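You operate a simulated robot arm through the tools that you are given. There is no shell and no other tool. Be economical: measure what you need, move in short steps, check, and stop when the job is done.

The job below is to be done with a simulated two-armed robot. You get a single attempt, and the scene is never put back.

## Task
Set the camera lift to seated and aim it by test pictures.
Fine: free the lock knob, slide, lock again; two pictures with the test key; between them move the tilt dial one mark as the display says; the second reads good.

It is judged by the outcome, as a careful person would: the job done as asked, and still so three seconds after it is handed in. It fails if anything else is knocked over, pushed out of place, dropped, spilled or broken.

## Robot
Two 7-joint arms with fingered hands on one trunk, on a base that drives. Base frame: it is fixed to the floor where the robot stands at the start and does not move with it; the origin is under the middle of the robot, x ahead of it, y to its left, z up. Readings come in m, rad, newtons and seconds.
The left shoulder is at the start at [0.07, 0.172, 1.302], the right one opposite. Places, roughly: booth clear key [1.6, 0.1, 0.8]; booth copy key [1.5, 0.1, 0.8]; booth pair key [1.6, 0.1, 0.8]; booth service display [1.2, 0.2, 1.1]; booth test key [1.5, 0, 0.8]; camera focus ring [0.9, 0, 1.2]; camera lift [1.1, 0.1, 1]; camera mode dial [1.1, 0, 1.3]; camera tilt dial [1.1, 0, 1.1]; camera zoom ring [1, 0, 1.2]; lift lock knob [1.1, 0, 1]; ring light dial [1.6, 0.2, 0.8]. Payload 5 kg a hand.
Tool frame (each hand has its own): the origin (TCP) lies between the finger pads and is the grasp point; the fingertips stand 0.043 m ahead of it; z points along the fingers, y is the line along which they close. Largest opening 0.144 m; the body of the gripper starts 0.05 m behind the TCP. The gripper is a hand of 5 fingers: y runs from the thumb to the fingers, the wrist lies at [-0.021, -0.124, -0.221] in the tool frame.
Orientation is that of the tool frame in the base frame, as a unit quaternion [x, y, z, w]. With the fingers straight down and the wrist toward the robot, the tool's x, y and z point along [0, 1, 0], [1, 0, 0] and [0, 0, -1] of the base frame.

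## Interface
- The arms move only by the tool jog_arm. It takes "left_commands", "right_commands" or both (then of equal length, played together; a hand with none holds still); each is a list of rows, each an object (a shift or turn left out is 0) with "offset": the shift along the tool's x, y, z in m, a list of three; "delta_rot": the turn, a rotation vector about the tool's x, y, z in rad, a list of three. In form: [{"offset": [dx, dy, dz], "delta_rot": [rx, ry, rz]}, ...]. A call has 1 to 8 rows; each row is the pose to reach, as a shift and turn from the pose commanded when the call began, along the tool's axes at that moment. Rows are played at 5 a second. More than 0.05 m and 0.15 rad between two rows, and nothing of the call is played. A pose out of reach is approached as far as the arm can. The call stops where the force on the tool passes 90 N (or 10 N more than at its start, if that is more) or the arm is blocked; 0.2 s more then pass. In this call time passes only in rows, and 0.2 s behind the last. It gives the time, the measured TCP pose, the force on the tool (base axes), the opening and the grip force at its end, in the units of the frame above (readings bear some noise), with the torque about the TCP (base axes, N m) and any sound that the robot's microphone picked up.
- Cameras (640 x 400 px; columns grow to the right, rows downward): "scene" is now at [0.141, -0.0028, 1.5525]; the picture's right is [-0.03, -1.00, 0.00], its down [-0.41, 0.01, -0.91] and it looks along [0.91, -0.03, -0.41] (base axes); focal length 264 px, centre (320, 200). "left" rides on the left gripper at [-0.086, -0.108, -0.168] in its tool frame; the picture's right is [-0.80, -0.28, 0.53], its down [0.54, -0.73, 0.42] and it looks along [0.27, 0.63, 0.73] (tool axes); focal length 275 px, centre (320, 200). "right" rides on the right gripper at [0.086, -0.108, -0.168] in its tool frame; the picture's right is [-0.80, 0.28, -0.53], its down [-0.54, -0.73, 0.42] and it looks along [-0.27, 0.63, 0.73] (tool axes); focal length 275 px, centre (320, 200). There is no depth. A picture from a camera that has moved, and an enlarged one, comes with that camera's place and axes in the base frame and with its lens.
- camera(camera): a new picture of that camera. No time passes.
- slide_trunk(by): slides the trunk up (or, below 0, down) by that many m; the arms and the scene camera ride with it, the base frame stays. It gives what a move gives, with no picture.
- roll_base(legs): drives the robot by 1 to 6 legs, each [ahead, left, turn to the left] in m, m and rad, along the robot's own axes; the way and the turn of a leg run together, so that a leg with both is an arc; at most 1.5 m and 3.142 rad a leg. The arms and the cameras ride along, it lands a little off, and it stops where it bumps. It gives what a move gives.
- set_fingers(index, middle, ring, little, thumb_bend, thumb_turn, hand): sets how far each is bent, from 0 (flat) to 1 (curled in); at 0.3 the hand is open as for a grip, at 0.7 the pads meet at the TCP. One left out holds its place. A second passes; each finger stops where it meets its share of the squeeze, and holds until it gets a number again. It is the only way to open and close the hand. It gives what a move gives, with no picture; readings hold the bend of each and the force on index, middle, ring, little, thumb and palm. thumb_turn goes from beside the hand (0) to across from the fingers (1), as for a grip.
- head_to(pan, tilt): turns the head with the scene camera to pan (to the left, within 1.501 rad either way) and tilt (down, from -0.506 to 1.204), counted from straight ahead of the robot. It gives what a move gives.
- inspect(camera, box): a new picture of the part [left, top, right, bottom] of that camera's present view, enlarged. No time passes.
- close_job(): hands the job in; it is judged then, once.

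Work in short steps. Places have to be worked out from the pictures, the camera data and where the tool is seen: move nearer, look again, correct. Check each grasp and each placing, and mend what went wrong. You have 120 turns and 100 pictures in all, those below and enlarged ones among them. Open the grippers and draw the arms clear of the work before you hand the job in, unless the task says otherwise; then end with one line.

The tools are called after "Request:" as name(argument=value, ...) on one line, values as JSON. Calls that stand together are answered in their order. jog_arm: Moves the arms, as the interface text tells. Its arguments: {"type":"object","properties":{"left_commands":{"type":"array"},"right_commands":{"type":"array"}},"required":[]} The other tools are called the same way: slide_trunk (by) slides the trunk up or down; set_fingers (index, middle, ring, little, thumb_bend, thumb_turn, hand) moves the fingers one by one; roll_base (legs) drives the base; head_to (pan, tilt) turns the head that bears the scene camera; camera (camera) takes a picture; inspect (camera, box) takes an enlarged picture of a part of a camera's view; close_job () hands the job in.

At the start:

```text
time: 0.0
left_tcp_pos: [0.7194, 0.2633, 1.2456]
left_tool_rot: [0.707, 0.707, 0.0, 0.0]
left_force: [-0.1, -0.1, 0.1]
left_ft_torque: [0.01, 0.0, -0.01]
left_width: 0.1435
left_gripper_force: 0.1
left_shape: jaw
left_bend: [0.3, 0.3, 0.3, 0.3, 0.3, 0.98]
left_finger forces: [0.0, 0.1, 0.0, 0.0, 0.0, 0.1]
right_tcp_pos: [0.7456, -0.3709, 1.2664]
right_tool_rot: [0.707, 0.707, 0.0, -0.001]
right_force: [-1.0, -1.1, -0.7]
right_ft_torque: [-0.01, 0.0, 0.01]
right_width: 0.1438
right_gripper_force: 0.1
right_shape: jaw
right_bend: [0.3, 0.3, 0.3, 0.3, 0.3, 0.98]
right_finger forces: [0.0, 0.0, 0.0, 0.1, 0.0, 0.0]
trunk travel left (down, up): [-0.4, 0.54]
robot x, y, heading: [0.0028, -0.0025, -0.002]
head pan, tilt: [-0.031, 0.419]
```

scene: 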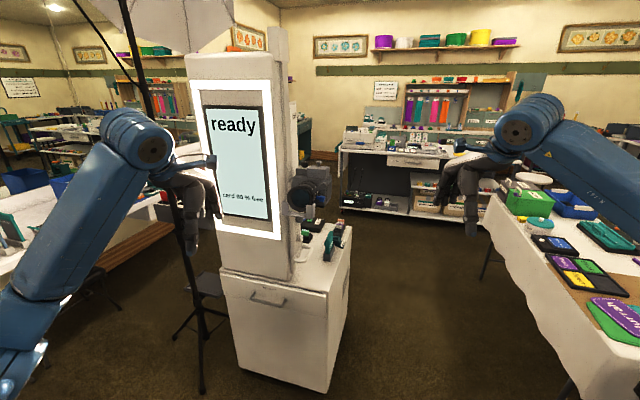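
right: 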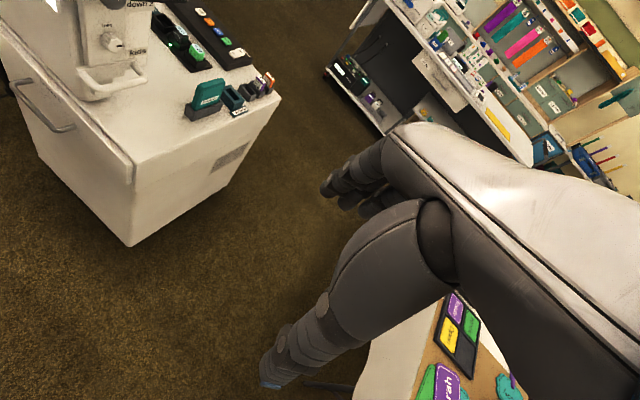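
left: 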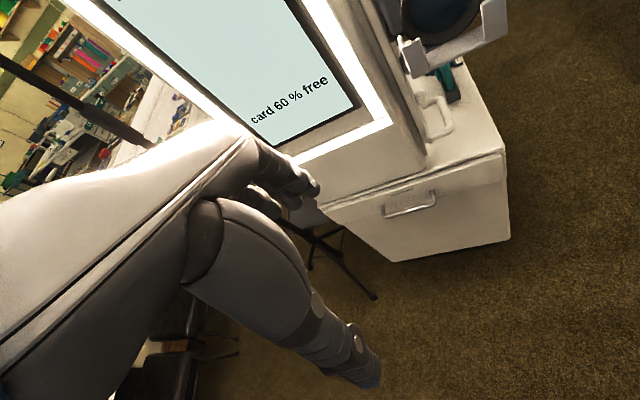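

The camera and its lift sit on the booth's right side face. I look at them enlarged from the scene and right cameras.

Request:
inspect(camera="scene", box=[260, 140, 370, 290])

Request:
inspect(camera="right", box=[60, 0, 300, 150])

```text
2.67 times, centred on (315, 215) of scene
camera zoom: at [0.141, -0.0028, 1.5525], right [-0.03, -1.0, 0.0], down [-0.41, 0.01, -0.91], along [0.91, -0.03, -0.41], focal length 705 px, centre (333, 160)
```

zoom: 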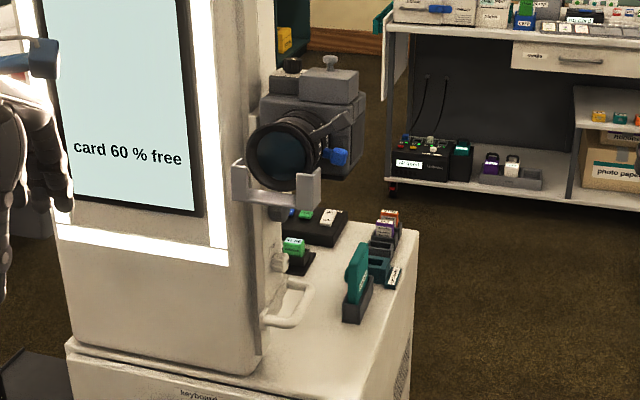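

```text
2.67 times, centred on (180, 75) of right
camera zoom: at [0.6366, -0.2853, 1.4336], right [0.28, -0.8, 0.53], down [-0.73, -0.54, -0.42], along [0.63, -0.27, -0.73], focal length 734 px, centre (693, 533)
```

zoom: 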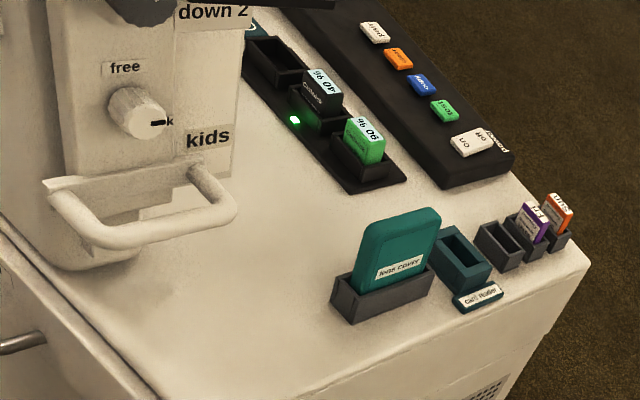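

I check the free floor on the right before driving around to face the lift side.

Request:
head_to(pan=-0.8, tilt=0.8)

Request:
camera(camera="scene")

```text
time: 1.1
left_tcp_pos: [0.7195, 0.2631, 1.2458]
left_tool_rot: [0.708, 0.707, 0.0, 0.0]
left_force: [-0.1, -0.5, -0.3]
left_ft_torque: [0.02, 0.02, 0.01]
left_width: 0.1436
left_gripper_force: 0.1
left_shape: jaw
left_bend: [0.3, 0.3, 0.3, 0.3, 0.3, 0.98]
left_finger forces: [0.0, 0.1, 0.1, 0.0, 0.0, 0.0]
right_tcp_pos: [0.7442, -0.3709, 1.265]
right_tool_rot: [0.707, 0.707, 0.0, 0.001]
right_force: [-1.1, -0.4, -0.6]
right_ft_torque: [-0.05, -0.01, 0.01]
right_width: 0.1438
right_gripper_force: 0.0
right_shape: jaw
right_bend: [0.3, 0.3, 0.3, 0.3, 0.3, 0.98]
right_finger forces: [0.0, 0.0, 0.1, 0.0, 0.1, 0.1]
trunk travel left (down, up): [-0.4, 0.54]
robot x, y, heading: [0.0011, -0.002, 0.001]
head pan, tilt: [-0.799, 0.799]
```

```text
94 pictures are left
camera scene: at [0.105, -0.0577, 1.5193], right [-0.72, -0.7, 0.0], down [-0.5, 0.51, -0.7], along [0.49, -0.5, -0.72], focal length 264 px, centre (320, 200)
```

scene: 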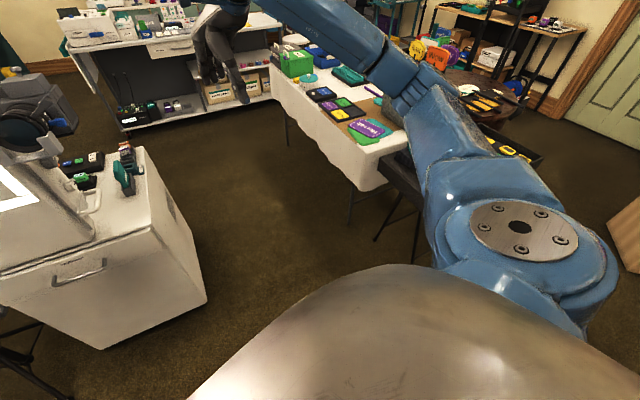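

The booth's side runs at a slant with about 0.95 m of aisle before the table. I drive right and turn left partway to view the lift side.

Request:
roll_base(legs=[[-0.1, -0.6, 0], [0.15, 0, 0.6]])

Request:
head_to(pan=0.0, tilt=0.4)

Request:
camera(camera="scene")

```text
time: 6.2
left_tcp_pos: [0.4822, 0.0623, 1.2461]
left_tool_rot: [0.465, 0.886, 0.001, 0.0]
left_force: [-0.1, -0.4, 0.4]
left_ft_torque: [-0.03, -0.01, 0.05]
left_width: 0.1436
left_gripper_force: 0.0
left_shape: jaw
left_bend: [0.3, 0.3, 0.3, 0.3, 0.3, 0.98]
left_finger forces: [0.0, 0.0, 0.1, 0.0, 0.1, 0.1]
right_tcp_pos: [0.8653, -0.4445, 1.2657]
right_tool_rot: [0.465, 0.885, 0.0, 0.0]
right_force: [-0.7, -0.4, 0.0]
right_ft_torque: [0.03, 0.01, 0.0]
right_width: 0.1437
right_gripper_force: 0.2
right_shape: jaw
right_bend: [0.3, 0.3, 0.3, 0.3, 0.3, 0.98]
right_finger forces: [0.0, 0.0, 0.0, 0.0, 0.0, 0.0]
trunk travel left (down, up): [-0.4, 0.54]
robot x, y, heading: [0.0408, -0.5642, 0.606]
head pan, tilt: [-0.799, 0.799]
```

```text
time: 7.4
left_tcp_pos: [0.482, 0.0612, 1.2453]
left_tool_rot: [0.464, 0.886, 0.0, -0.001]
left_force: [-0.6, 0.2, 0.4]
left_ft_torque: [0.0, 0.01, 0.01]
left_width: 0.1437
left_gripper_force: 0.1
left_shape: jaw
left_bend: [0.3, 0.3, 0.3, 0.3, 0.3, 0.98]
left_finger forces: [0.0, 0.1, 0.0, 0.1, 0.1, 0.0]
right_tcp_pos: [0.8647, -0.4435, 1.2652]
right_tool_rot: [0.464, 0.886, 0.0, 0.001]
right_force: [0.2, -0.1, 0.1]
right_ft_torque: [0.02, -0.04, 0.0]
right_width: 0.1438
right_gripper_force: 0.1
right_shape: jaw
right_bend: [0.3, 0.3, 0.3, 0.3, 0.3, 0.98]
right_finger forces: [0.1, 0.1, 0.0, 0.0, 0.1, 0.0]
trunk travel left (down, up): [-0.4, 0.54]
robot x, y, heading: [0.0364, -0.5636, 0.608]
head pan, tilt: [0.0, 0.4]
```

```text
93 pictures are left
camera scene: at [0.157, -0.4814, 1.5544], right [0.57, -0.82, 0.0], down [-0.32, -0.22, -0.92], along [0.76, 0.52, -0.39], focal length 264 px, centre (320, 200)
```

scene: 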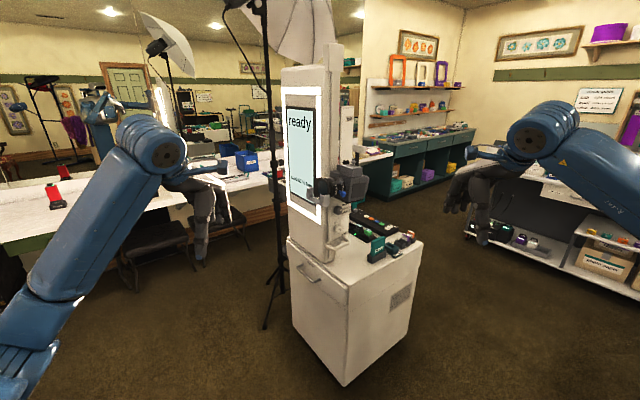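

Request:
inspect(camera="scene", box=[280, 130, 440, 280])

```text
2.67 times, centred on (360, 205) of scene
camera zoom: at [0.157, -0.4814, 1.5544], right [0.57, -0.82, 0.0], down [-0.32, -0.22, -0.92], along [0.76, 0.52, -0.39], focal length 705 px, centre (213, 187)
```

zoom: 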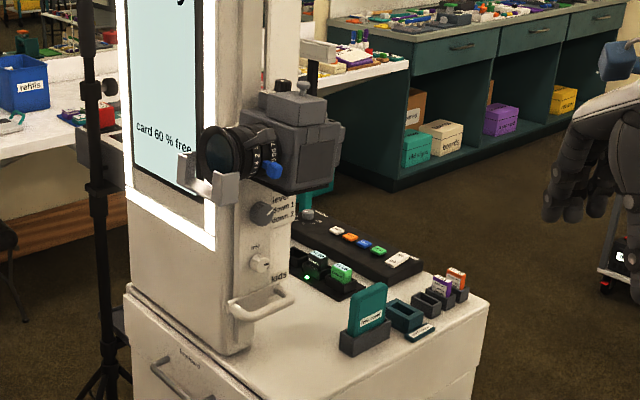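

The tilt dial, the lock knob and the handle are on the side column. Before I move closer I tuck both hands, so neither gets near the camera.

Request:
jog_arm(left_commands=[{"offset": [0.035, -0.03, 0]}, {"offset": [0.07, -0.06, 0]}, {"offset": [0.105, -0.09, 0]}, {"offset": [0.14, -0.12, 0]}, {"offset": [0.175, -0.15, 0]}, {"offset": [0.21, -0.18, 0]}, {"offset": [0.245, -0.21, 0]}, {"offset": [0.28, -0.24, 0]}], right_commands=[{"offset": [0, -0.025, 0]}, {"offset": [0, -0.05, 0]}, {"offset": [0, -0.075, 0]}, {"offset": [0, -0.1, 0]}, {"offset": [0, -0.125, 0]}, {"offset": [0, -0.15, 0]}, {"offset": [0, -0.175, 0]}, {"offset": [0, -0.2, 0]}])

```text
time: 9.2
left_tcp_pos: [0.1215, 0.1566, 1.2455]
left_tool_rot: [0.465, 0.885, 0.0, 0.0]
left_force: [-1.3, 0.0, 0.5]
left_ft_torque: [-0.03, -0.07, 0.01]
left_width: 0.1439
left_gripper_force: 0.0
left_shape: jaw
left_bend: [0.3, 0.3, 0.3, 0.3, 0.3, 0.98]
left_finger forces: [0.0, 0.1, 0.0, 0.0, 0.0, 0.0]
right_tcp_pos: [0.6962, -0.5577, 1.2684]
right_tool_rot: [0.463, 0.886, 0.001, 0.001]
right_force: [-0.4, -0.3, 0.0]
right_ft_torque: [-0.01, -0.04, -0.01]
right_width: 0.1439
right_gripper_force: 0.1
right_shape: jaw
right_bend: [0.3, 0.3, 0.3, 0.3, 0.3, 0.98]
right_finger forces: [0.0, 0.0, 0.1, 0.1, 0.0, 0.0]
trunk travel left (down, up): [-0.4, 0.54]
robot x, y, heading: [0.0445, -0.5611, 0.603]
head pan, tilt: [0.0, 0.4]
```

Hands are tucked. I drive to roughly (0.72, -0.6), then turn to face the lift.

Request:
roll_base(legs=[[0.54, -0.41, 0], [0, 0, 0.5]])

Request:
head_to(pan=0.0, tilt=0.6)

Request:
camera(camera="scene")

```text
time: 14.3
left_tcp_pos: [0.4503, 0.0636, 1.2461]
left_tool_rot: [0.238, 0.971, 0.0, 0.0]
left_force: [1.0, 0.4, -0.9]
left_ft_torque: [0.01, 0.0, 0.04]
left_width: 0.1438
left_gripper_force: 0.1
left_shape: jaw
left_bend: [0.3, 0.3, 0.3, 0.3, 0.3, 0.98]
left_finger forces: [0.0, 0.0, 0.0, 0.1, 0.1, 0.1]
right_tcp_pos: [1.2913, -0.301, 1.2672]
right_tool_rot: [0.237, 0.971, 0.001, 0.0]
right_force: [-0.8, 0.1, 0.3]
right_ft_torque: [0.0, -0.02, -0.04]
right_width: 0.1436
right_gripper_force: 0.2
right_shape: jaw
right_bend: [0.3, 0.3, 0.3, 0.3, 0.3, 0.98]
right_finger forces: [0.0, 0.1, 0.0, 0.0, 0.1, 0.0]
trunk travel left (down, up): [-0.4, 0.54]
robot x, y, heading: [0.7168, -0.6127, 1.094]
head pan, tilt: [0.0, 0.4]
```

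```text
time: 15.0
left_tcp_pos: [0.451, 0.0633, 1.2459]
left_tool_rot: [0.238, 0.971, 0.0, 0.0]
left_force: [-0.2, -0.3, 0.6]
left_ft_torque: [0.03, -0.01, 0.0]
left_width: 0.1439
left_gripper_force: 0.1
left_shape: jaw
left_bend: [0.3, 0.3, 0.3, 0.3, 0.3, 0.98]
left_finger forces: [0.0, 0.0, 0.0, 0.0, 0.0, 0.0]
right_tcp_pos: [1.2914, -0.3, 1.266]
right_tool_rot: [0.238, 0.971, 0.0, 0.0]
right_force: [-0.7, 0.5, 0.3]
right_ft_torque: [0.0, 0.0, -0.03]
right_width: 0.1438
right_gripper_force: 0.0
right_shape: jaw
right_bend: [0.3, 0.3, 0.3, 0.3, 0.3, 0.98]
right_finger forces: [0.0, 0.0, 0.0, 0.0, 0.0, 0.1]
trunk travel left (down, up): [-0.4, 0.54]
robot x, y, heading: [0.7121, -0.6107, 1.095]
head pan, tilt: [0.0, 0.6]
```

```text
91 pictures are left
camera scene: at [0.774, -0.4882, 1.5362], right [0.89, -0.46, 0.0], down [-0.26, -0.5, -0.83], along [0.38, 0.73, -0.56], focal length 264 px, centre (320, 200)
```

scene: 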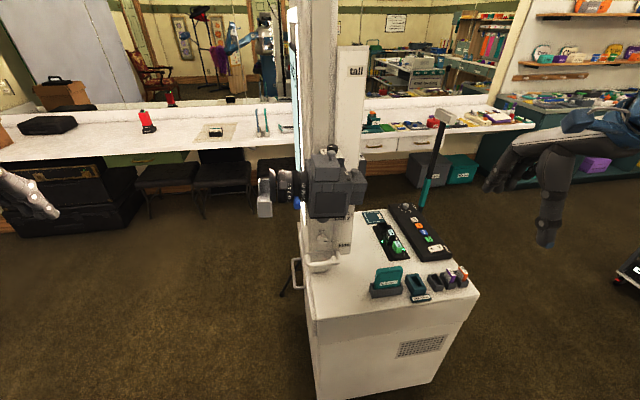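

Request:
inspect(camera="scene", box=[240, 130, 400, 280])

Request:
inspect(camera="scene", box=[290, 50, 380, 150])

Request:
inspect(camera="scene", box=[340, 190, 480, 300])

```text
2.67 times, centred on (320, 205) of scene
camera zoom: at [0.774, -0.4882, 1.5362], right [0.89, -0.46, 0.0], down [-0.26, -0.5, -0.83], along [0.38, 0.73, -0.56], focal length 705 px, centre (320, 187)
```

zoom: 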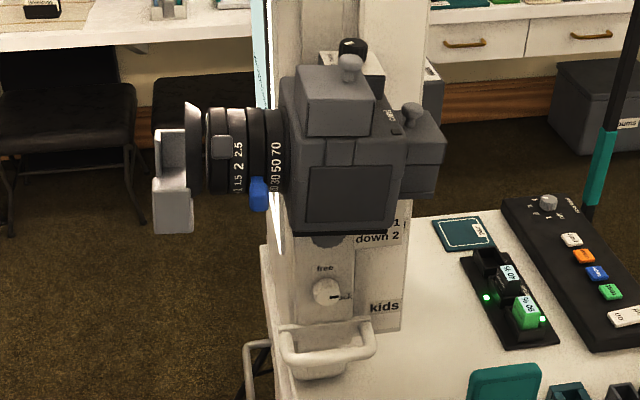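

```text
4.00 times, centred on (335, 100) of scene
camera zoom: at [0.774, -0.4882, 1.5362], right [0.89, -0.46, 0.0], down [-0.26, -0.5, -0.83], along [0.38, 0.73, -0.56], focal length 1057 px, centre (260, 600)
```

zoom: 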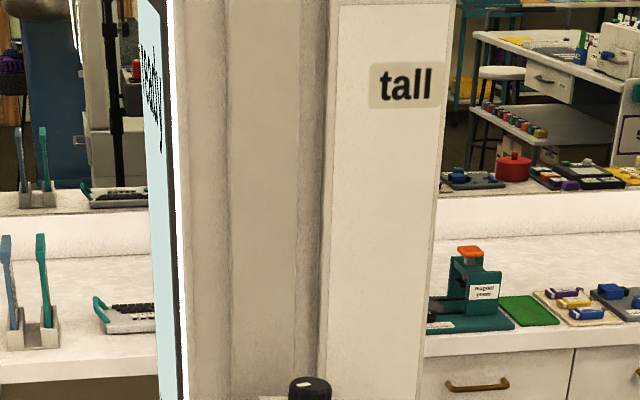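

```text
3.64 times, centred on (410, 245) of scene
camera zoom: at [0.774, -0.4882, 1.5362], right [0.89, -0.46, 0.0], down [-0.26, -0.5, -0.83], along [0.38, 0.73, -0.56], focal length 961 px, centre (-7, 36)
```

zoom: 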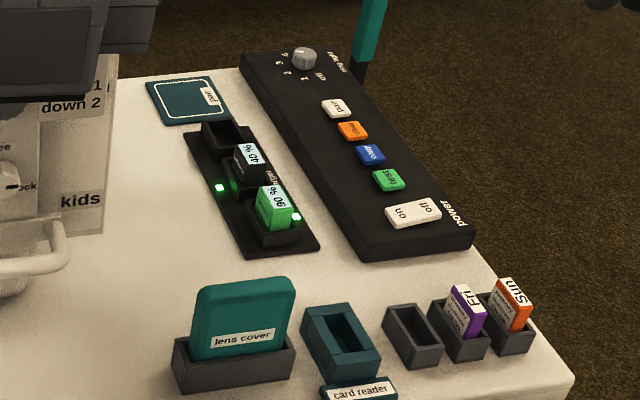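

The middle marks of the scale are hidden behind the camera. I raise the right hand and lower the trunk for a lower viewpoint.

Request:
jog_arm(right_commands=[{"offset": [0, 0, -0.05]}, {"offset": [0, 0, -0.1]}, {"offset": [0, 0, -0.15]}, {"offset": [0, 0, -0.2]}], left_commands=[{"offset": [0, 0, -0.05]}, {"offset": [0, 0, -0.1]}, {"offset": [0, 0, -0.15]}, {"offset": [0, 0, -0.2]}])

Request:
slide_trunk(by=-0.3)

Request:
head_to(pan=0.1, tilt=0.15)

Request:
camera(camera="scene")

```text
time: 16.0
left_tcp_pos: [0.4532, 0.0613, 1.4495]
left_tool_rot: [0.238, 0.971, 0.001, 0.0]
left_force: [-0.5, -0.2, -0.1]
left_ft_torque: [0.06, 0.01, 0.02]
left_width: 0.144
left_gripper_force: 0.1
left_shape: jaw
left_bend: [0.3, 0.3, 0.3, 0.3, 0.3, 0.98]
left_finger forces: [0.0, 0.0, 0.0, 0.0, 0.0, 0.1]
right_tcp_pos: [1.293, -0.3057, 1.4669]
right_tool_rot: [0.237, 0.972, 0.001, 0.001]
right_force: [-0.2, -1.5, -1.0]
right_ft_torque: [0.11, 0.01, -0.04]
right_width: 0.1439
right_gripper_force: 0.0
right_shape: jaw
right_bend: [0.3, 0.3, 0.3, 0.3, 0.3, 0.98]
right_finger forces: [0.1, 0.0, 0.0, 0.1, 0.0, 0.0]
trunk travel left (down, up): [-0.4, 0.54]
robot x, y, heading: [0.7092, -0.6075, 1.092]
head pan, tilt: [0.0, 0.6]
```

```text
time: 19.0
left_tcp_pos: [0.4531, 0.0661, 1.1468]
left_tool_rot: [0.238, 0.971, -0.001, -0.001]
left_force: [0.5, -0.2, 0.4]
left_ft_torque: [0.03, 0.01, 0.0]
left_width: 0.1438
left_gripper_force: 0.0
left_shape: jaw
left_bend: [0.3, 0.3, 0.3, 0.3, 0.3, 0.98]
left_finger forces: [0.0, 0.2, 0.0, 0.1, 0.0, 0.1]
right_tcp_pos: [1.2934, -0.3011, 1.1653]
right_tool_rot: [0.238, 0.971, 0.0, 0.001]
right_force: [-0.1, 0.6, -0.2]
right_ft_torque: [-0.05, 0.0, 0.01]
right_width: 0.1438
right_gripper_force: 0.1
right_shape: jaw
right_bend: [0.3, 0.3, 0.3, 0.3, 0.3, 0.98]
right_finger forces: [0.1, 0.0, 0.0, 0.1, 0.0, 0.0]
trunk travel left (down, up): [-0.1, 0.84]
robot x, y, heading: [0.7134, -0.6116, 1.089]
head pan, tilt: [0.0, 0.6]
```

```text
time: 19.9
left_tcp_pos: [0.452, 0.066, 1.1475]
left_tool_rot: [0.238, 0.971, 0.001, 0.001]
left_force: [-0.2, 0.1, 0.0]
left_ft_torque: [0.01, -0.04, 0.0]
left_width: 0.1438
left_gripper_force: 0.1
left_shape: jaw
left_bend: [0.3, 0.3, 0.3, 0.3, 0.3, 0.98]
left_finger forces: [0.1, 0.1, 0.0, 0.0, 0.1, 0.0]
right_tcp_pos: [1.2926, -0.3018, 1.1655]
right_tool_rot: [0.238, 0.971, 0.0, 0.0]
right_force: [0.1, 0.1, 0.1]
right_ft_torque: [-0.01, -0.03, 0.03]
right_width: 0.1439
right_gripper_force: 0.1
right_shape: jaw
right_bend: [0.3, 0.3, 0.3, 0.3, 0.3, 0.98]
right_finger forces: [0.0, 0.0, 0.1, 0.0, 0.1, 0.1]
trunk travel left (down, up): [-0.1, 0.84]
robot x, y, heading: [0.7155, -0.6116, 1.091]
head pan, tilt: [0.099, 0.15]
```

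```text
87 pictures are left
camera scene: at [0.7679, -0.4807, 1.2776], right [0.93, -0.37, 0.0], down [-0.06, -0.14, -0.99], along [0.37, 0.92, -0.15], focal length 264 px, centre (320, 200)
```

scene: 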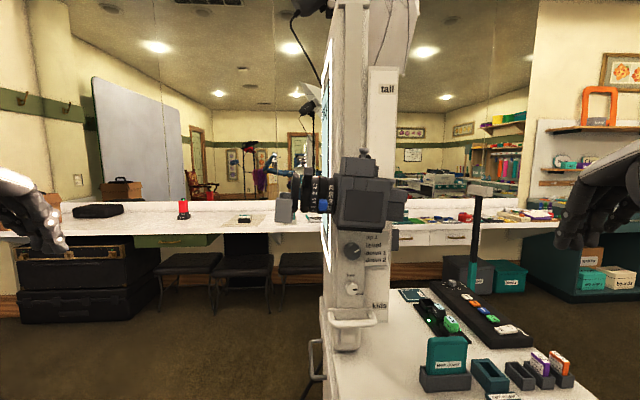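

Request:
inspect(camera="scene", box=[300, 220, 428, 350])

Request:
inspect(camera="scene", box=[270, 130, 420, 240])

```text
3.08 times, centred on (364, 285) of scene
camera zoom: at [0.7679, -0.4807, 1.2776], right [0.93, -0.37, 0.0], down [-0.06, -0.14, -0.99], along [0.37, 0.92, -0.15], focal length 813 px, centre (185, -62)
```

zoom: 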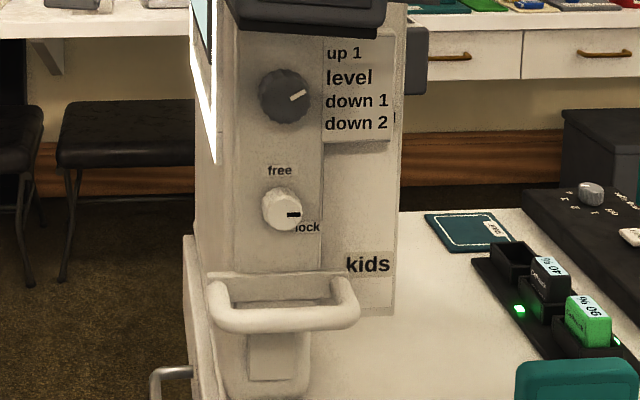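

```text
3.64 times, centred on (345, 185) of scene
camera zoom: at [0.7679, -0.4807, 1.2776], right [0.93, -0.37, 0.0], down [-0.06, -0.14, -0.99], along [0.37, 0.92, -0.15], focal length 961 px, centre (229, 254)
```

zoom: 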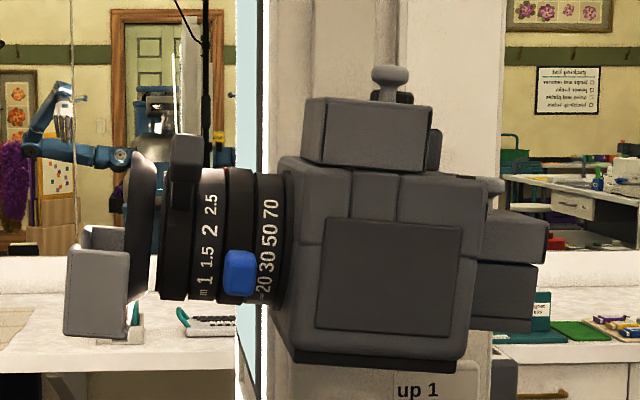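

The tilt dial points to about "level" and the lock knob points to "lock", with "free" at the top. Triangulation puts the knob at about (1.06, 0.05, 0.97). I rotate the right hand to a forward handshake pose, first half now.

Request:
jog_arm(right_commands=[{"delta_rot": [-0.0863, 0.0863, 0.0863]}, {"delta_rot": [-0.1727, 0.1727, 0.1727]}, {"delta_rot": [-0.259, 0.259, 0.259]}, {"delta_rot": [-0.3454, 0.3454, 0.3454]}, {"delta_rot": [-0.4317, 0.4317, 0.4317]}, {"delta_rot": [-0.518, 0.518, 0.518]}, {"delta_rot": [-0.6044, 0.6044, 0.6044]}])

Request:
jog_arm(right_commands=[{"delta_rot": [-0.0863, 0.0863, 0.0863]}, {"delta_rot": [-0.1727, 0.1727, 0.1727]}, {"delta_rot": [-0.259, 0.259, 0.259]}, {"delta_rot": [-0.3454, 0.3454, 0.3454]}, {"delta_rot": [-0.4317, 0.4317, 0.4317]}, {"delta_rot": [-0.518, 0.518, 0.518]}, {"delta_rot": [-0.6044, 0.6044, 0.6044]}])

Request:
camera(camera="scene")

```text
time: 21.5
left_tcp_pos: [0.4523, 0.065, 1.1465]
left_tool_rot: [0.238, 0.971, 0.0, 0.0]
left_force: [-0.9, 0.0, 0.2]
left_ft_torque: [-0.01, 0.02, 0.0]
left_width: 0.144
left_gripper_force: 0.1
left_shape: jaw
left_bend: [0.3, 0.3, 0.3, 0.3, 0.3, 0.98]
left_finger forces: [0.0, 0.0, 0.0, 0.0, 0.0, 0.0]
right_tcp_pos: [1.2934, -0.301, 1.1667]
right_tool_rot: [0.486, 0.772, 0.35, -0.212]
right_force: [-0.2, 0.0, -0.5]
right_ft_torque: [0.03, 0.0, -0.02]
right_width: 0.1441
right_gripper_force: 0.0
right_shape: jaw
right_bend: [0.3, 0.3, 0.3, 0.3, 0.3, 0.98]
right_finger forces: [0.1, 0.1, 0.0, 0.0, 0.0, 0.0]
trunk travel left (down, up): [-0.1, 0.84]
robot x, y, heading: [0.7119, -0.6126, 1.097]
head pan, tilt: [0.099, 0.15]
```

```text
time: 23.3
left_tcp_pos: [0.4507, 0.0648, 1.1475]
left_tool_rot: [0.237, 0.971, 0.001, 0.0]
left_force: [-0.3, -0.8, -0.1]
left_ft_torque: [0.05, 0.03, -0.02]
left_width: 0.1439
left_gripper_force: 0.1
left_shape: jaw
left_bend: [0.3, 0.3, 0.3, 0.3, 0.3, 0.98]
left_finger forces: [0.0, 0.1, 0.0, 0.1, 0.0, 0.0]
right_tcp_pos: [1.3075, -0.2238, 1.1171]
right_tool_rot: [0.65, 0.364, 0.523, -0.414]
right_force: [-0.1, -1.3, 0.8]
right_ft_torque: [-0.01, 0.01, 0.01]
right_width: 0.1442
right_gripper_force: 0.0
right_shape: jaw
right_bend: [0.3, 0.3, 0.3, 0.3, 0.3, 0.98]
right_finger forces: [0.1, 0.0, 0.0, 0.1, 0.1, 0.1]
right hand out of reach, approached as far as the arm can: row 2, 3, 4, 5, 6, 7
trunk travel left (down, up): [-0.1, 0.84]
robot x, y, heading: [0.7114, -0.6132, 1.096]
head pan, tilt: [0.099, 0.15]
stopped in row 7 (right hand): the arm was blocked; the commanded pose is now the measured one
```

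```text
84 pictures are left
camera scene: at [0.768, -0.4815, 1.2777], right [0.93, -0.37, 0.0], down [-0.06, -0.14, -0.99], along [0.37, 0.92, -0.15], focal length 264 px, centre (320, 200)
```

scene: 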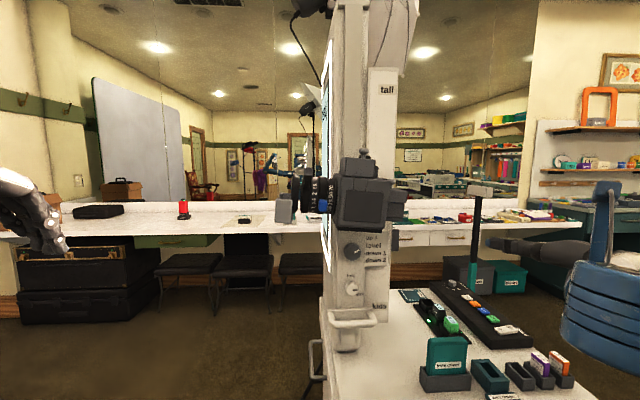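

The hand has the right orientation but was cramped. I shift the base about 0.13 m along +x so the right shoulder faces the knob with more room.

Request:
roll_base(legs=[[0.055, -0.11, 0]])

Request:
camera(camera="scene")

Request:
camera(camera="right")

```text
time: 24.6
left_tcp_pos: [0.5794, 0.0654, 1.1461]
left_tool_rot: [0.237, 0.971, 0.0, 0.0]
left_force: [0.3, 0.2, 0.5]
left_ft_torque: [0.0, 0.08, -0.02]
left_width: 0.1438
left_gripper_force: 0.1
left_shape: jaw
left_bend: [0.3, 0.3, 0.3, 0.3, 0.3, 0.98]
left_finger forces: [0.0, 0.1, 0.0, 0.0, 0.0, 0.0]
right_tcp_pos: [1.4337, -0.2242, 1.1169]
right_tool_rot: [0.651, 0.363, 0.523, -0.413]
right_force: [1.3, 0.2, 0.2]
right_ft_torque: [0.03, -0.02, 0.03]
right_width: 0.1441
right_gripper_force: 0.0
right_shape: jaw
right_bend: [0.3, 0.3, 0.3, 0.3, 0.3, 0.98]
right_finger forces: [0.0, 0.0, 0.1, 0.0, 0.0, 0.0]
trunk travel left (down, up): [-0.1, 0.84]
robot x, y, heading: [0.8369, -0.6116, 1.091]
head pan, tilt: [0.099, 0.15]
```

```text
83 pictures are left
camera scene: at [0.8944, -0.4822, 1.2776], right [0.93, -0.37, 0.0], down [-0.06, -0.14, -0.99], along [0.37, 0.92, -0.15], focal length 264 px, centre (320, 200)
```

scene: 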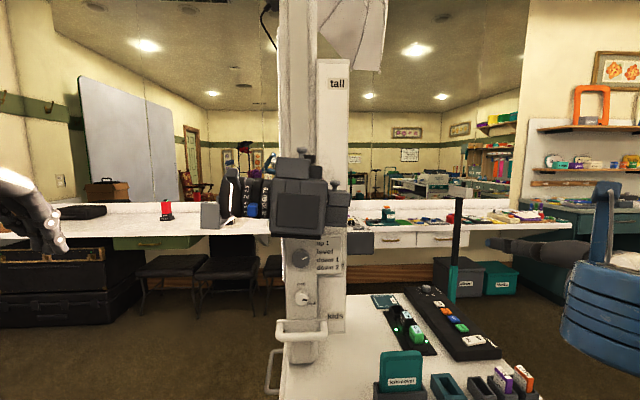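

```text
82 pictures are left
camera right: at [1.2881, -0.3329, 1.2372], right [-0.1, -0.64, -0.77], down [-0.6, 0.65, -0.46], along [0.79, 0.41, -0.44], focal length 275 px, centre (320, 200)
```

right: 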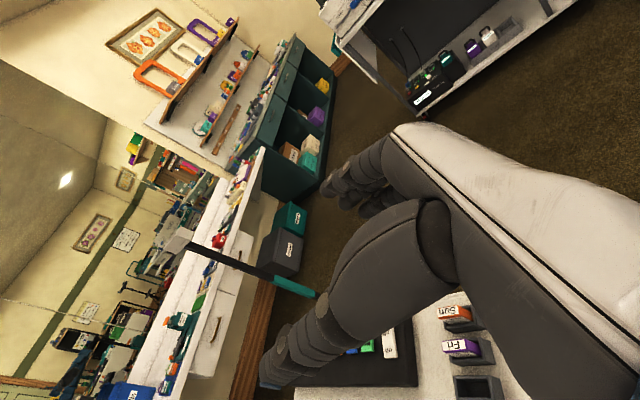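

The view is now nearly square to the lift face. I enlarge it to measure the knob, dial and scale.

Request:
inspect(camera="scene", box=[260, 220, 360, 370])

```text
2.67 times, centred on (310, 295) of scene
camera zoom: at [0.8944, -0.4822, 1.2776], right [0.93, -0.37, 0.0], down [-0.06, -0.14, -0.99], along [0.37, 0.92, -0.15], focal length 705 px, centre (347, -53)
```

zoom: 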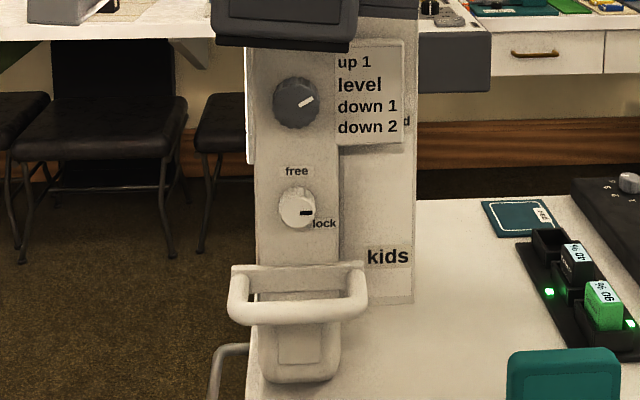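

Knob is at about (1.063, 0.045, 0.973) and the dial at z≈1.067. "seated" peeks out behind the small plate. I bring the right hand down, square it up, and start moving left to a standoff before the knob.

Request:
jog_arm(right_commands=[{"offset": [-0.046, 0.007, 0.005], "delta_rot": [0.026, 0.035, -0.054]}, {"offset": [-0.092, 0.015, 0.01], "delta_rot": [0.052, 0.07, -0.108]}, {"offset": [-0.137, 0.022, 0.015], "delta_rot": [0.077, 0.104, -0.163]}, {"offset": [-0.145, -0.024, 0.008], "delta_rot": [0.077, 0.104, -0.163]}, {"offset": [-0.153, -0.07, 0.002], "delta_rot": [0.077, 0.104, -0.163]}, {"offset": [-0.162, -0.116, -0.005], "delta_rot": [0.077, 0.104, -0.163]}, {"offset": [-0.17, -0.162, -0.011], "delta_rot": [0.077, 0.104, -0.163]}, {"offset": [-0.179, -0.208, -0.018], "delta_rot": [0.077, 0.104, -0.163]}])

Request:
camera(camera="right")

```text
time: 26.4
left_tcp_pos: [0.5757, 0.0653, 1.1451]
left_tool_rot: [0.238, 0.971, -0.001, 0.002]
left_force: [-1.8, -0.2, -0.1]
left_ft_torque: [-0.04, -0.13, -0.06]
left_width: 0.1438
left_gripper_force: 0.0
left_shape: jaw
left_bend: [0.3, 0.3, 0.3, 0.3, 0.3, 0.98]
left_finger forces: [0.0, 0.1, 0.0, 0.0, 0.0, 0.0]
right_tcp_pos: [1.2004, -0.1641, 0.9731]
right_tool_rot: [0.574, 0.413, 0.575, -0.411]
right_force: [-0.9, 0.4, 0.4]
right_ft_torque: [-0.05, -0.01, -0.08]
right_width: 0.1441
right_gripper_force: 0.1
right_shape: jaw
right_bend: [0.3, 0.3, 0.3, 0.3, 0.3, 0.98]
right_finger forces: [0.1, 0.0, 0.0, 0.0, 0.1, 0.0]
right hand out of reach, approached as far as the arm can: row 1, 2, 3, 4, 5, 6, 7, 8
trunk travel left (down, up): [-0.1, 0.84]
robot x, y, heading: [0.8378, -0.6145, 1.092]
head pan, tilt: [0.099, 0.15]
```

```text
80 pictures are left
camera right: at [1.0435, -0.288, 1.0588], right [0.1, -0.6, -0.8], down [-0.55, 0.63, -0.55], along [0.83, 0.49, -0.27], focal length 275 px, centre (320, 200)
```

right: 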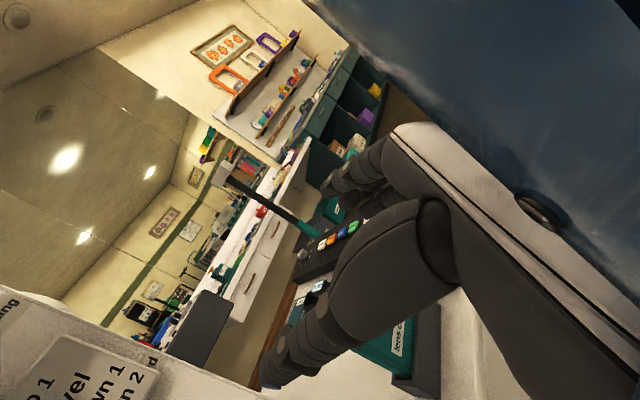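

Orientation is now exact: tool z points into the face and y to the right. The knob is 0.197 m to the left and 0.154 m deep, so I slide left.

Request:
jog_arm(right_commands=[{"offset": [0, -0.04, 0.0]}, {"offset": [0, -0.08, 0.0]}, {"offset": [0, -0.12, 0.0]}, {"offset": [0, -0.16, 0.0]}, {"offset": [0, -0.197, 0.0]}])

Request:
camera(camera="right")

Request:
camera(camera="scene")

```text
time: 27.6
left_tcp_pos: [0.5794, 0.0654, 1.1456]
left_tool_rot: [0.238, 0.971, -0.001, 0.0]
left_force: [0.7, -0.2, -0.4]
left_ft_torque: [-0.03, -0.01, 0.0]
left_width: 0.1438
left_gripper_force: 0.1
left_shape: jaw
left_bend: [0.3, 0.3, 0.3, 0.3, 0.3, 0.98]
left_finger forces: [0.0, 0.0, 0.0, 0.1, 0.1, 0.0]
right_tcp_pos: [1.0232, -0.0968, 0.9764]
right_tool_rot: [0.584, 0.404, 0.571, -0.412]
right_force: [-0.2, -0.5, 0.3]
right_ft_torque: [-0.02, 0.02, 0.0]
right_width: 0.1438
right_gripper_force: 0.0
right_shape: jaw
right_bend: [0.3, 0.3, 0.3, 0.3, 0.3, 0.98]
right_finger forces: [0.1, 0.0, 0.0, 0.0, 0.0, 0.0]
trunk travel left (down, up): [-0.1, 0.84]
robot x, y, heading: [0.8362, -0.6122, 1.091]
head pan, tilt: [0.099, 0.15]
```

```text
79 pictures are left
camera right: at [0.8674, -0.2191, 1.0662], right [0.07, -0.6, -0.8], down [-0.55, 0.64, -0.53], along [0.83, 0.48, -0.28], focal length 275 px, centre (320, 200)
```

right: 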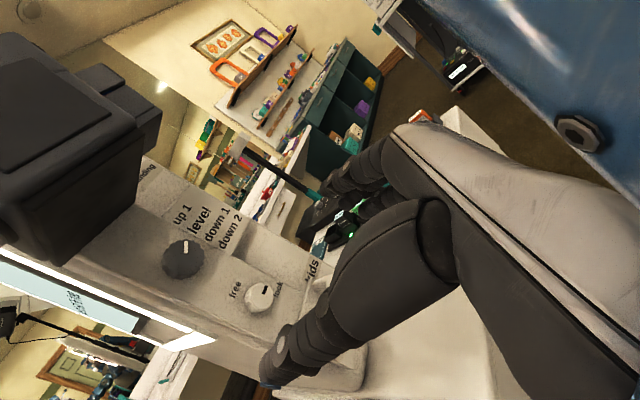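

```text
78 pictures are left
camera scene: at [0.8933, -0.4819, 1.2776], right [0.93, -0.37, 0.0], down [-0.06, -0.14, -0.99], along [0.37, 0.92, -0.15], focal length 264 px, centre (320, 200)
```

scene: 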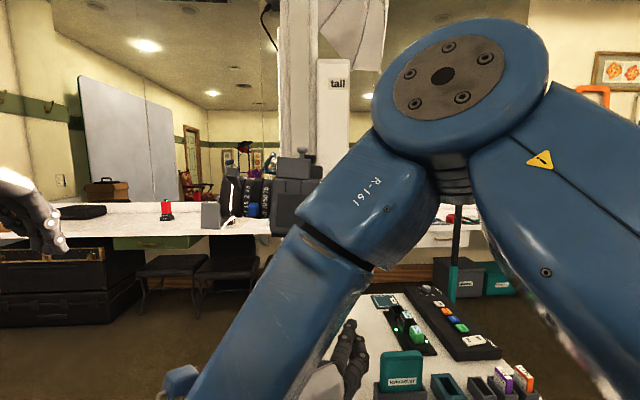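

The right-camera view confirms the knob at (1.063, 0.044, 0.975). I partly close the hand, roll it 0.5 rad so I can turn the knob counter-clockwise afterwards, and approach halfway.

Request:
set_fingers(hand="right", index=0.48, middle=0.48, ring=0.48, little=0.48, thumb_bend=0.48, thumb_turn=1.0)

Request:
jog_arm(right_commands=[{"offset": [0, -0.007, 0.02], "delta_rot": [0, 0, 0.13]}, {"offset": [0, -0.007, 0.04], "delta_rot": [0, 0, 0.26]}, {"offset": [0, -0.007, 0.06], "delta_rot": [0, 0, 0.39]}, {"offset": [0, -0.007, 0.08], "delta_rot": [0, 0, 0.5]}])

Request:
camera(camera="right")

```text
time: 28.6
left_tcp_pos: [0.5782, 0.0648, 1.1466]
left_tool_rot: [0.239, 0.971, -0.001, 0.0]
left_force: [0.1, 0.3, 0.4]
left_ft_torque: [-0.02, -0.04, 0.02]
left_width: 0.1439
left_gripper_force: 0.0
left_shape: jaw
left_bend: [0.3, 0.3, 0.3, 0.3, 0.3, 0.98]
left_finger forces: [0.0, 0.1, 0.1, 0.0, 0.0, 0.1]
right_tcp_pos: [1.0243, -0.0954, 0.9778]
right_tool_rot: [0.582, 0.405, 0.572, -0.413]
right_force: [0.2, 0.1, -0.3]
right_ft_torque: [-0.04, 0.0, -0.01]
right_width: 0.0859
right_gripper_force: 0.1
right_shape: fingers
right_bend: [0.48, 0.48, 0.48, 0.48, 0.48, 1.0]
right_finger forces: [0.1, 0.1, 0.0, 0.1, 0.1, 0.0]
trunk travel left (down, up): [-0.1, 0.84]
robot x, y, heading: [0.8401, -0.6146, 1.092]
head pan, tilt: [0.099, 0.15]
```

```text
time: 29.6
left_tcp_pos: [0.5795, 0.0648, 1.1471]
left_tool_rot: [0.238, 0.971, -0.001, 0.0]
left_force: [0.0, -0.5, 0.9]
left_ft_torque: [0.0, 0.02, 0.0]
left_width: 0.144
left_gripper_force: 0.1
left_shape: jaw
left_bend: [0.3, 0.3, 0.3, 0.3, 0.3, 0.98]
left_finger forces: [0.0, 0.0, 0.0, 0.0, 0.0, 0.0]
right_tcp_pos: [1.0365, -0.0205, 0.9767]
right_tool_rot: [0.659, 0.258, 0.454, -0.542]
right_force: [0.6, -0.2, 0.5]
right_ft_torque: [0.01, -0.07, 0.01]
right_width: 0.086
right_gripper_force: 0.2
right_shape: fingers
right_bend: [0.48, 0.48, 0.48, 0.48, 0.48, 1.0]
right_finger forces: [0.0, 0.0, 0.9, 0.0, 0.0, 0.0]
trunk travel left (down, up): [-0.1, 0.84]
robot x, y, heading: [0.8363, -0.6135, 1.091]
head pan, tilt: [0.099, 0.15]
```

```text
77 pictures are left
camera right: at [0.9329, -0.163, 1.1039], right [-0.3, -0.47, -0.83], down [-0.72, 0.69, -0.13], along [0.63, 0.56, -0.54], focal length 275 px, centre (320, 200)
```

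right: 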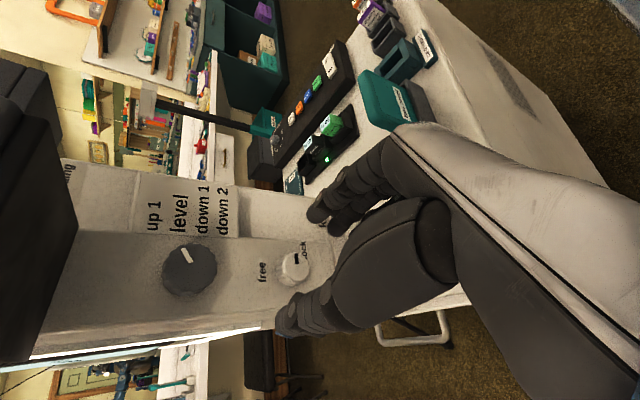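

The knob sits between the thumb and fingers. I move the remaining ~4.5 cm in.

Request:
jog_arm(right_commands=[{"offset": [0, 0.004, 0.02]}, {"offset": [0, 0.004, 0.035]}, {"offset": [0, 0.004, 0.046]}])

Request:
camera(camera="right")

```text
time: 30.4
left_tcp_pos: [0.5769, 0.0598, 1.1499]
left_tool_rot: [0.239, 0.971, 0.002, 0.0]
left_force: [-0.6, -1.5, 1.6]
left_ft_torque: [0.11, -0.01, 0.04]
left_width: 0.1439
left_gripper_force: 0.0
left_shape: jaw
left_bend: [0.3, 0.3, 0.3, 0.3, 0.3, 0.98]
left_finger forces: [0.0, 0.1, 0.0, 0.0, 0.1, 0.0]
right_tcp_pos: [1.0541, 0.0152, 0.9759]
right_tool_rot: [0.658, 0.257, 0.454, -0.542]
right_force: [-6.3, -27.7, 6.0]
right_ft_torque: [-1.38, 0.05, -0.99]
right_width: 0.0856
right_gripper_force: 27.2
right_shape: fingers
right_bend: [0.48, 0.45, 0.54, 0.46, 0.48, 1.0]
right_finger forces: [0.0, 23.3, 19.1, 12.8, 0.0, 0.0]
trunk travel left (down, up): [-0.1, 0.84]
robot x, y, heading: [0.8363, -0.6126, 1.087]
head pan, tilt: [0.099, 0.15]
```

```text
76 pictures are left
camera right: at [0.9493, -0.1269, 1.1035], right [-0.3, -0.46, -0.84], down [-0.71, 0.69, -0.13], along [0.63, 0.56, -0.53], focal length 275 px, centre (320, 200)
```

right: 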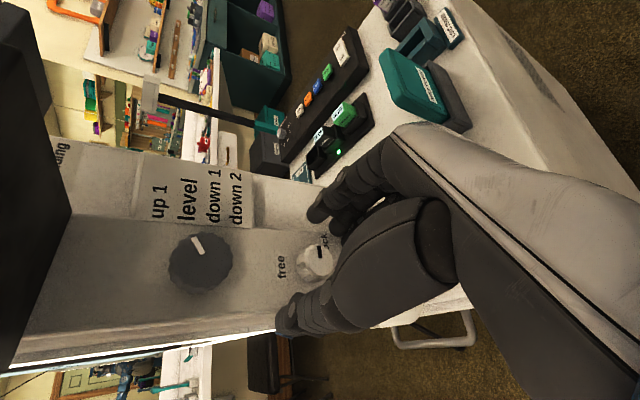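

Middle, ring and little fingers touch something near the handle or the face. I back off 1.5 cm, curl ring and little away, and use thumb, index and middle.

Request:
jog_arm(right_commands=[{"offset": [0, 0, -0.02]}])

Request:
set_fingers(hand="right", ring=0.95, little=0.95, index=0.48, middle=0.48)

Request:
inspect(camera="right", box=[200, 160, 440, 350])

```text
time: 30.8
left_tcp_pos: [0.5787, 0.0657, 1.1467]
left_tool_rot: [0.238, 0.971, -0.001, 0.001]
left_force: [0.1, -0.5, -0.2]
left_ft_torque: [0.02, -0.01, 0.02]
left_width: 0.1437
left_gripper_force: 0.0
left_shape: jaw
left_bend: [0.3, 0.3, 0.3, 0.3, 0.3, 0.98]
left_finger forces: [0.1, 0.1, 0.0, 0.0, 0.0, 0.0]
right_tcp_pos: [1.0472, 0.0037, 0.9745]
right_tool_rot: [0.659, 0.258, 0.453, -0.542]
right_force: [2.6, 3.3, 9.9]
right_ft_torque: [0.25, -0.66, 0.08]
right_width: 0.086
right_gripper_force: 11.1
right_shape: fingers
right_bend: [0.48, 0.48, 0.53, 0.45, 0.48, 1.0]
right_finger forces: [0.1, 0.0, 16.1, 5.9, 0.1, 0.0]
trunk travel left (down, up): [-0.1, 0.84]
robot x, y, heading: [0.8368, -0.6149, 1.089]
head pan, tilt: [0.099, 0.15]
```

```text
time: 31.8
left_tcp_pos: [0.5793, 0.0647, 1.1463]
left_tool_rot: [0.238, 0.971, -0.001, 0.0]
left_force: [-0.1, -0.2, 0.5]
left_ft_torque: [0.04, 0.0, 0.04]
left_width: 0.1438
left_gripper_force: 0.1
left_shape: jaw
left_bend: [0.3, 0.3, 0.3, 0.3, 0.3, 0.98]
left_finger forces: [0.0, 0.0, 0.0, 0.0, 0.0, 0.0]
right_tcp_pos: [1.0467, -0.0009, 0.9723]
right_tool_rot: [0.66, 0.258, 0.453, -0.542]
right_force: [2.5, -7.8, -10.4]
right_ft_torque: [-0.8, -0.15, -0.06]
right_width: 0.0857
right_gripper_force: 6.2
right_shape: fingers
right_bend: [0.48, 0.48, 0.95, 0.53, 0.48, 1.0]
right_finger forces: [0.0, 0.0, 0.1, 12.7, 0.0, 0.1]
trunk travel left (down, up): [-0.1, 0.84]
robot x, y, heading: [0.8356, -0.6142, 1.092]
head pan, tilt: [0.099, 0.15]
```

```text
2.11 times, centred on (320, 255) of right
camera zoom: at [0.942, -0.1412, 1.1009], right [-0.3, -0.47, -0.83], down [-0.72, 0.69, -0.13], along [0.63, 0.56, -0.54], focal length 580 px, centre (320, 84)
```

zoom: 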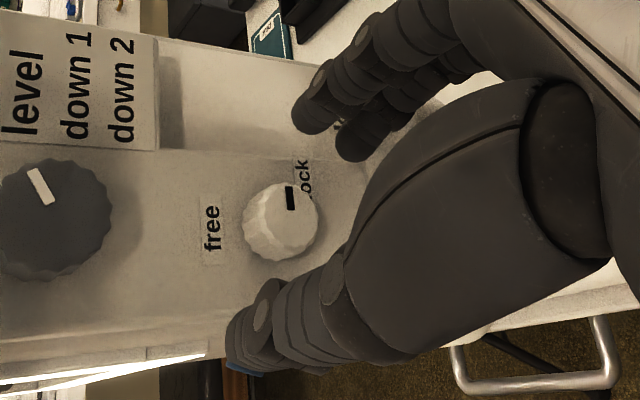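

The little finger is caught at the handle. I back out further before curling it.

Request:
jog_arm(right_commands=[{"offset": [0, 0, -0.03]}, {"offset": [0, 0, -0.05]}])

Request:
set_fingers(hand="right", ring=1.0, little=1.0)

Request:
inspect(camera="right", box=[200, 160, 440, 350])

```text
time: 32.4
left_tcp_pos: [0.5783, 0.0647, 1.1469]
left_tool_rot: [0.238, 0.971, -0.001, -0.001]
left_force: [-0.3, 1.0, 0.3]
left_ft_torque: [-0.02, -0.01, -0.03]
left_width: 0.1438
left_gripper_force: 0.1
left_shape: jaw
left_bend: [0.3, 0.3, 0.3, 0.3, 0.3, 0.98]
left_finger forces: [0.0, 0.1, 0.0, 0.1, 0.0, 0.1]
right_tcp_pos: [1.0309, -0.0438, 0.9749]
right_tool_rot: [0.659, 0.258, 0.453, -0.542]
right_force: [1.1, -0.5, 0.0]
right_ft_torque: [-0.01, 0.04, 0.02]
right_width: 0.0859
right_gripper_force: 0.2
right_shape: fingers
right_bend: [0.48, 0.48, 0.95, 0.59, 0.48, 1.0]
right_finger forces: [0.0, 0.1, 0.0, 0.1, 0.0, 0.1]
trunk travel left (down, up): [-0.1, 0.84]
robot x, y, heading: [0.8395, -0.6151, 1.096]
head pan, tilt: [0.099, 0.15]
```

```text
time: 33.4
left_tcp_pos: [0.5786, 0.0639, 1.1467]
left_tool_rot: [0.238, 0.971, -0.001, 0.001]
left_force: [-0.4, 0.0, -0.4]
left_ft_torque: [0.0, 0.02, 0.0]
left_width: 0.1439
left_gripper_force: 0.1
left_shape: jaw
left_bend: [0.3, 0.3, 0.3, 0.3, 0.3, 0.98]
left_finger forces: [0.1, 0.0, 0.0, 0.0, 0.1, 0.0]
right_tcp_pos: [1.0322, -0.0445, 0.9732]
right_tool_rot: [0.659, 0.258, 0.454, -0.541]
right_force: [-0.4, 0.5, 0.0]
right_ft_torque: [0.0, 0.01, -0.01]
right_width: 0.0859
right_gripper_force: 0.1
right_shape: fingers
right_bend: [0.48, 0.48, 1.0, 1.0, 0.48, 1.0]
right_finger forces: [0.0, 0.0, 0.0, 0.1, 0.0, 0.1]
trunk travel left (down, up): [-0.1, 0.84]
robot x, y, heading: [0.8417, -0.6156, 1.096]
head pan, tilt: [0.099, 0.15]
```

```text
2.11 times, centred on (320, 255) of right
camera zoom: at [0.9269, -0.1865, 1.102], right [-0.3, -0.47, -0.83], down [-0.72, 0.69, -0.13], along [0.63, 0.56, -0.54], focal length 580 px, centre (320, 84)
```

zoom: 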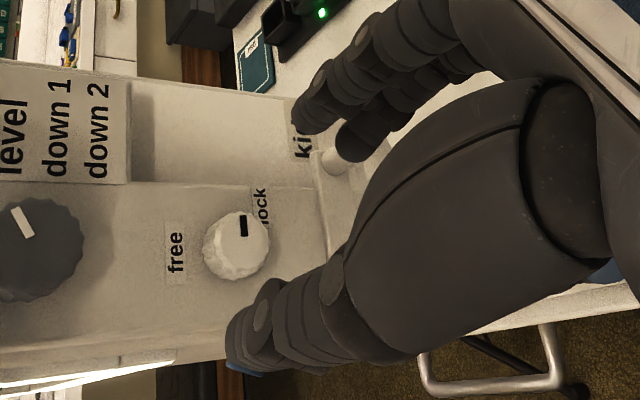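

The middle fingertip would meet the handle's side arm, while index and thumb oppose each other well across the knob. I curl the middle too, then pinch with index and thumb, shifting 7 mm in x.

Request:
set_fingers(hand="right", middle=1.0)

Request:
jog_arm(right_commands=[{"offset": [-0.007, 0, 0.03]}, {"offset": [-0.007, 0, 0.055]}, {"offset": [-0.007, 0, 0.068]}])

Request:
inspect(camera="right", box=[200, 160, 440, 350])

```text
time: 34.4
left_tcp_pos: [0.5783, 0.0638, 1.1466]
left_tool_rot: [0.238, 0.971, -0.001, 0.0]
left_force: [0.8, 0.0, -0.4]
left_ft_torque: [0.03, 0.01, 0.0]
left_width: 0.144
left_gripper_force: 0.1
left_shape: jaw
left_bend: [0.3, 0.3, 0.3, 0.3, 0.3, 0.98]
left_finger forces: [0.1, 0.1, 0.1, 0.0, 0.0, 0.0]
right_tcp_pos: [1.0323, -0.0439, 0.9741]
right_tool_rot: [0.659, 0.257, 0.454, -0.542]
right_force: [-0.3, 0.1, 0.3]
right_ft_torque: [-0.01, 0.04, -0.03]
right_width: 0.086
right_gripper_force: 0.1
right_shape: fingers
right_bend: [0.48, 1.0, 1.0, 1.0, 0.48, 1.0]
right_finger forces: [0.1, 0.0, 0.0, 0.0, 0.1, 0.1]
trunk travel left (down, up): [-0.1, 0.84]
robot x, y, heading: [0.8405, -0.6106, 1.092]
head pan, tilt: [0.099, 0.15]
```

```text
time: 35.2
left_tcp_pos: [0.5787, 0.0655, 1.1462]
left_tool_rot: [0.238, 0.971, -0.001, 0.001]
left_force: [0.0, 0.2, 0.7]
left_ft_torque: [0.0, -0.02, -0.05]
left_width: 0.1438
left_gripper_force: 0.1
left_shape: jaw
left_bend: [0.3, 0.3, 0.3, 0.3, 0.3, 0.98]
left_finger forces: [0.0, 0.1, 0.0, 0.1, 0.0, 0.0]
right_tcp_pos: [1.0491, 0.0201, 0.9682]
right_tool_rot: [0.659, 0.258, 0.454, -0.541]
right_force: [0.5, -0.3, -0.6]
right_ft_torque: [0.0, -0.04, -0.03]
right_width: 0.0862
right_gripper_force: 0.7
right_shape: fingers
right_bend: [0.48, 1.0, 1.0, 1.0, 0.48, 1.0]
right_finger forces: [0.6, 0.0, 0.1, 0.1, 0.0, 0.0]
trunk travel left (down, up): [-0.1, 0.84]
robot x, y, heading: [0.8366, -0.6164, 1.09]
head pan, tilt: [0.099, 0.15]
```

```text
2.11 times, centred on (320, 255) of right
camera zoom: at [0.9445, -0.1219, 1.0965], right [-0.3, -0.47, -0.83], down [-0.72, 0.69, -0.13], along [0.63, 0.56, -0.54], focal length 580 px, centre (320, 84)
```

zoom: 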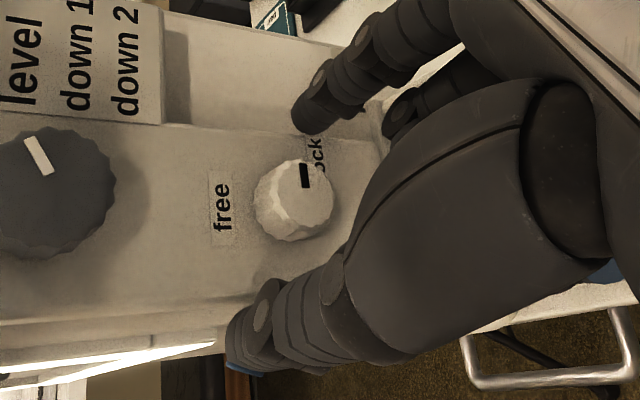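

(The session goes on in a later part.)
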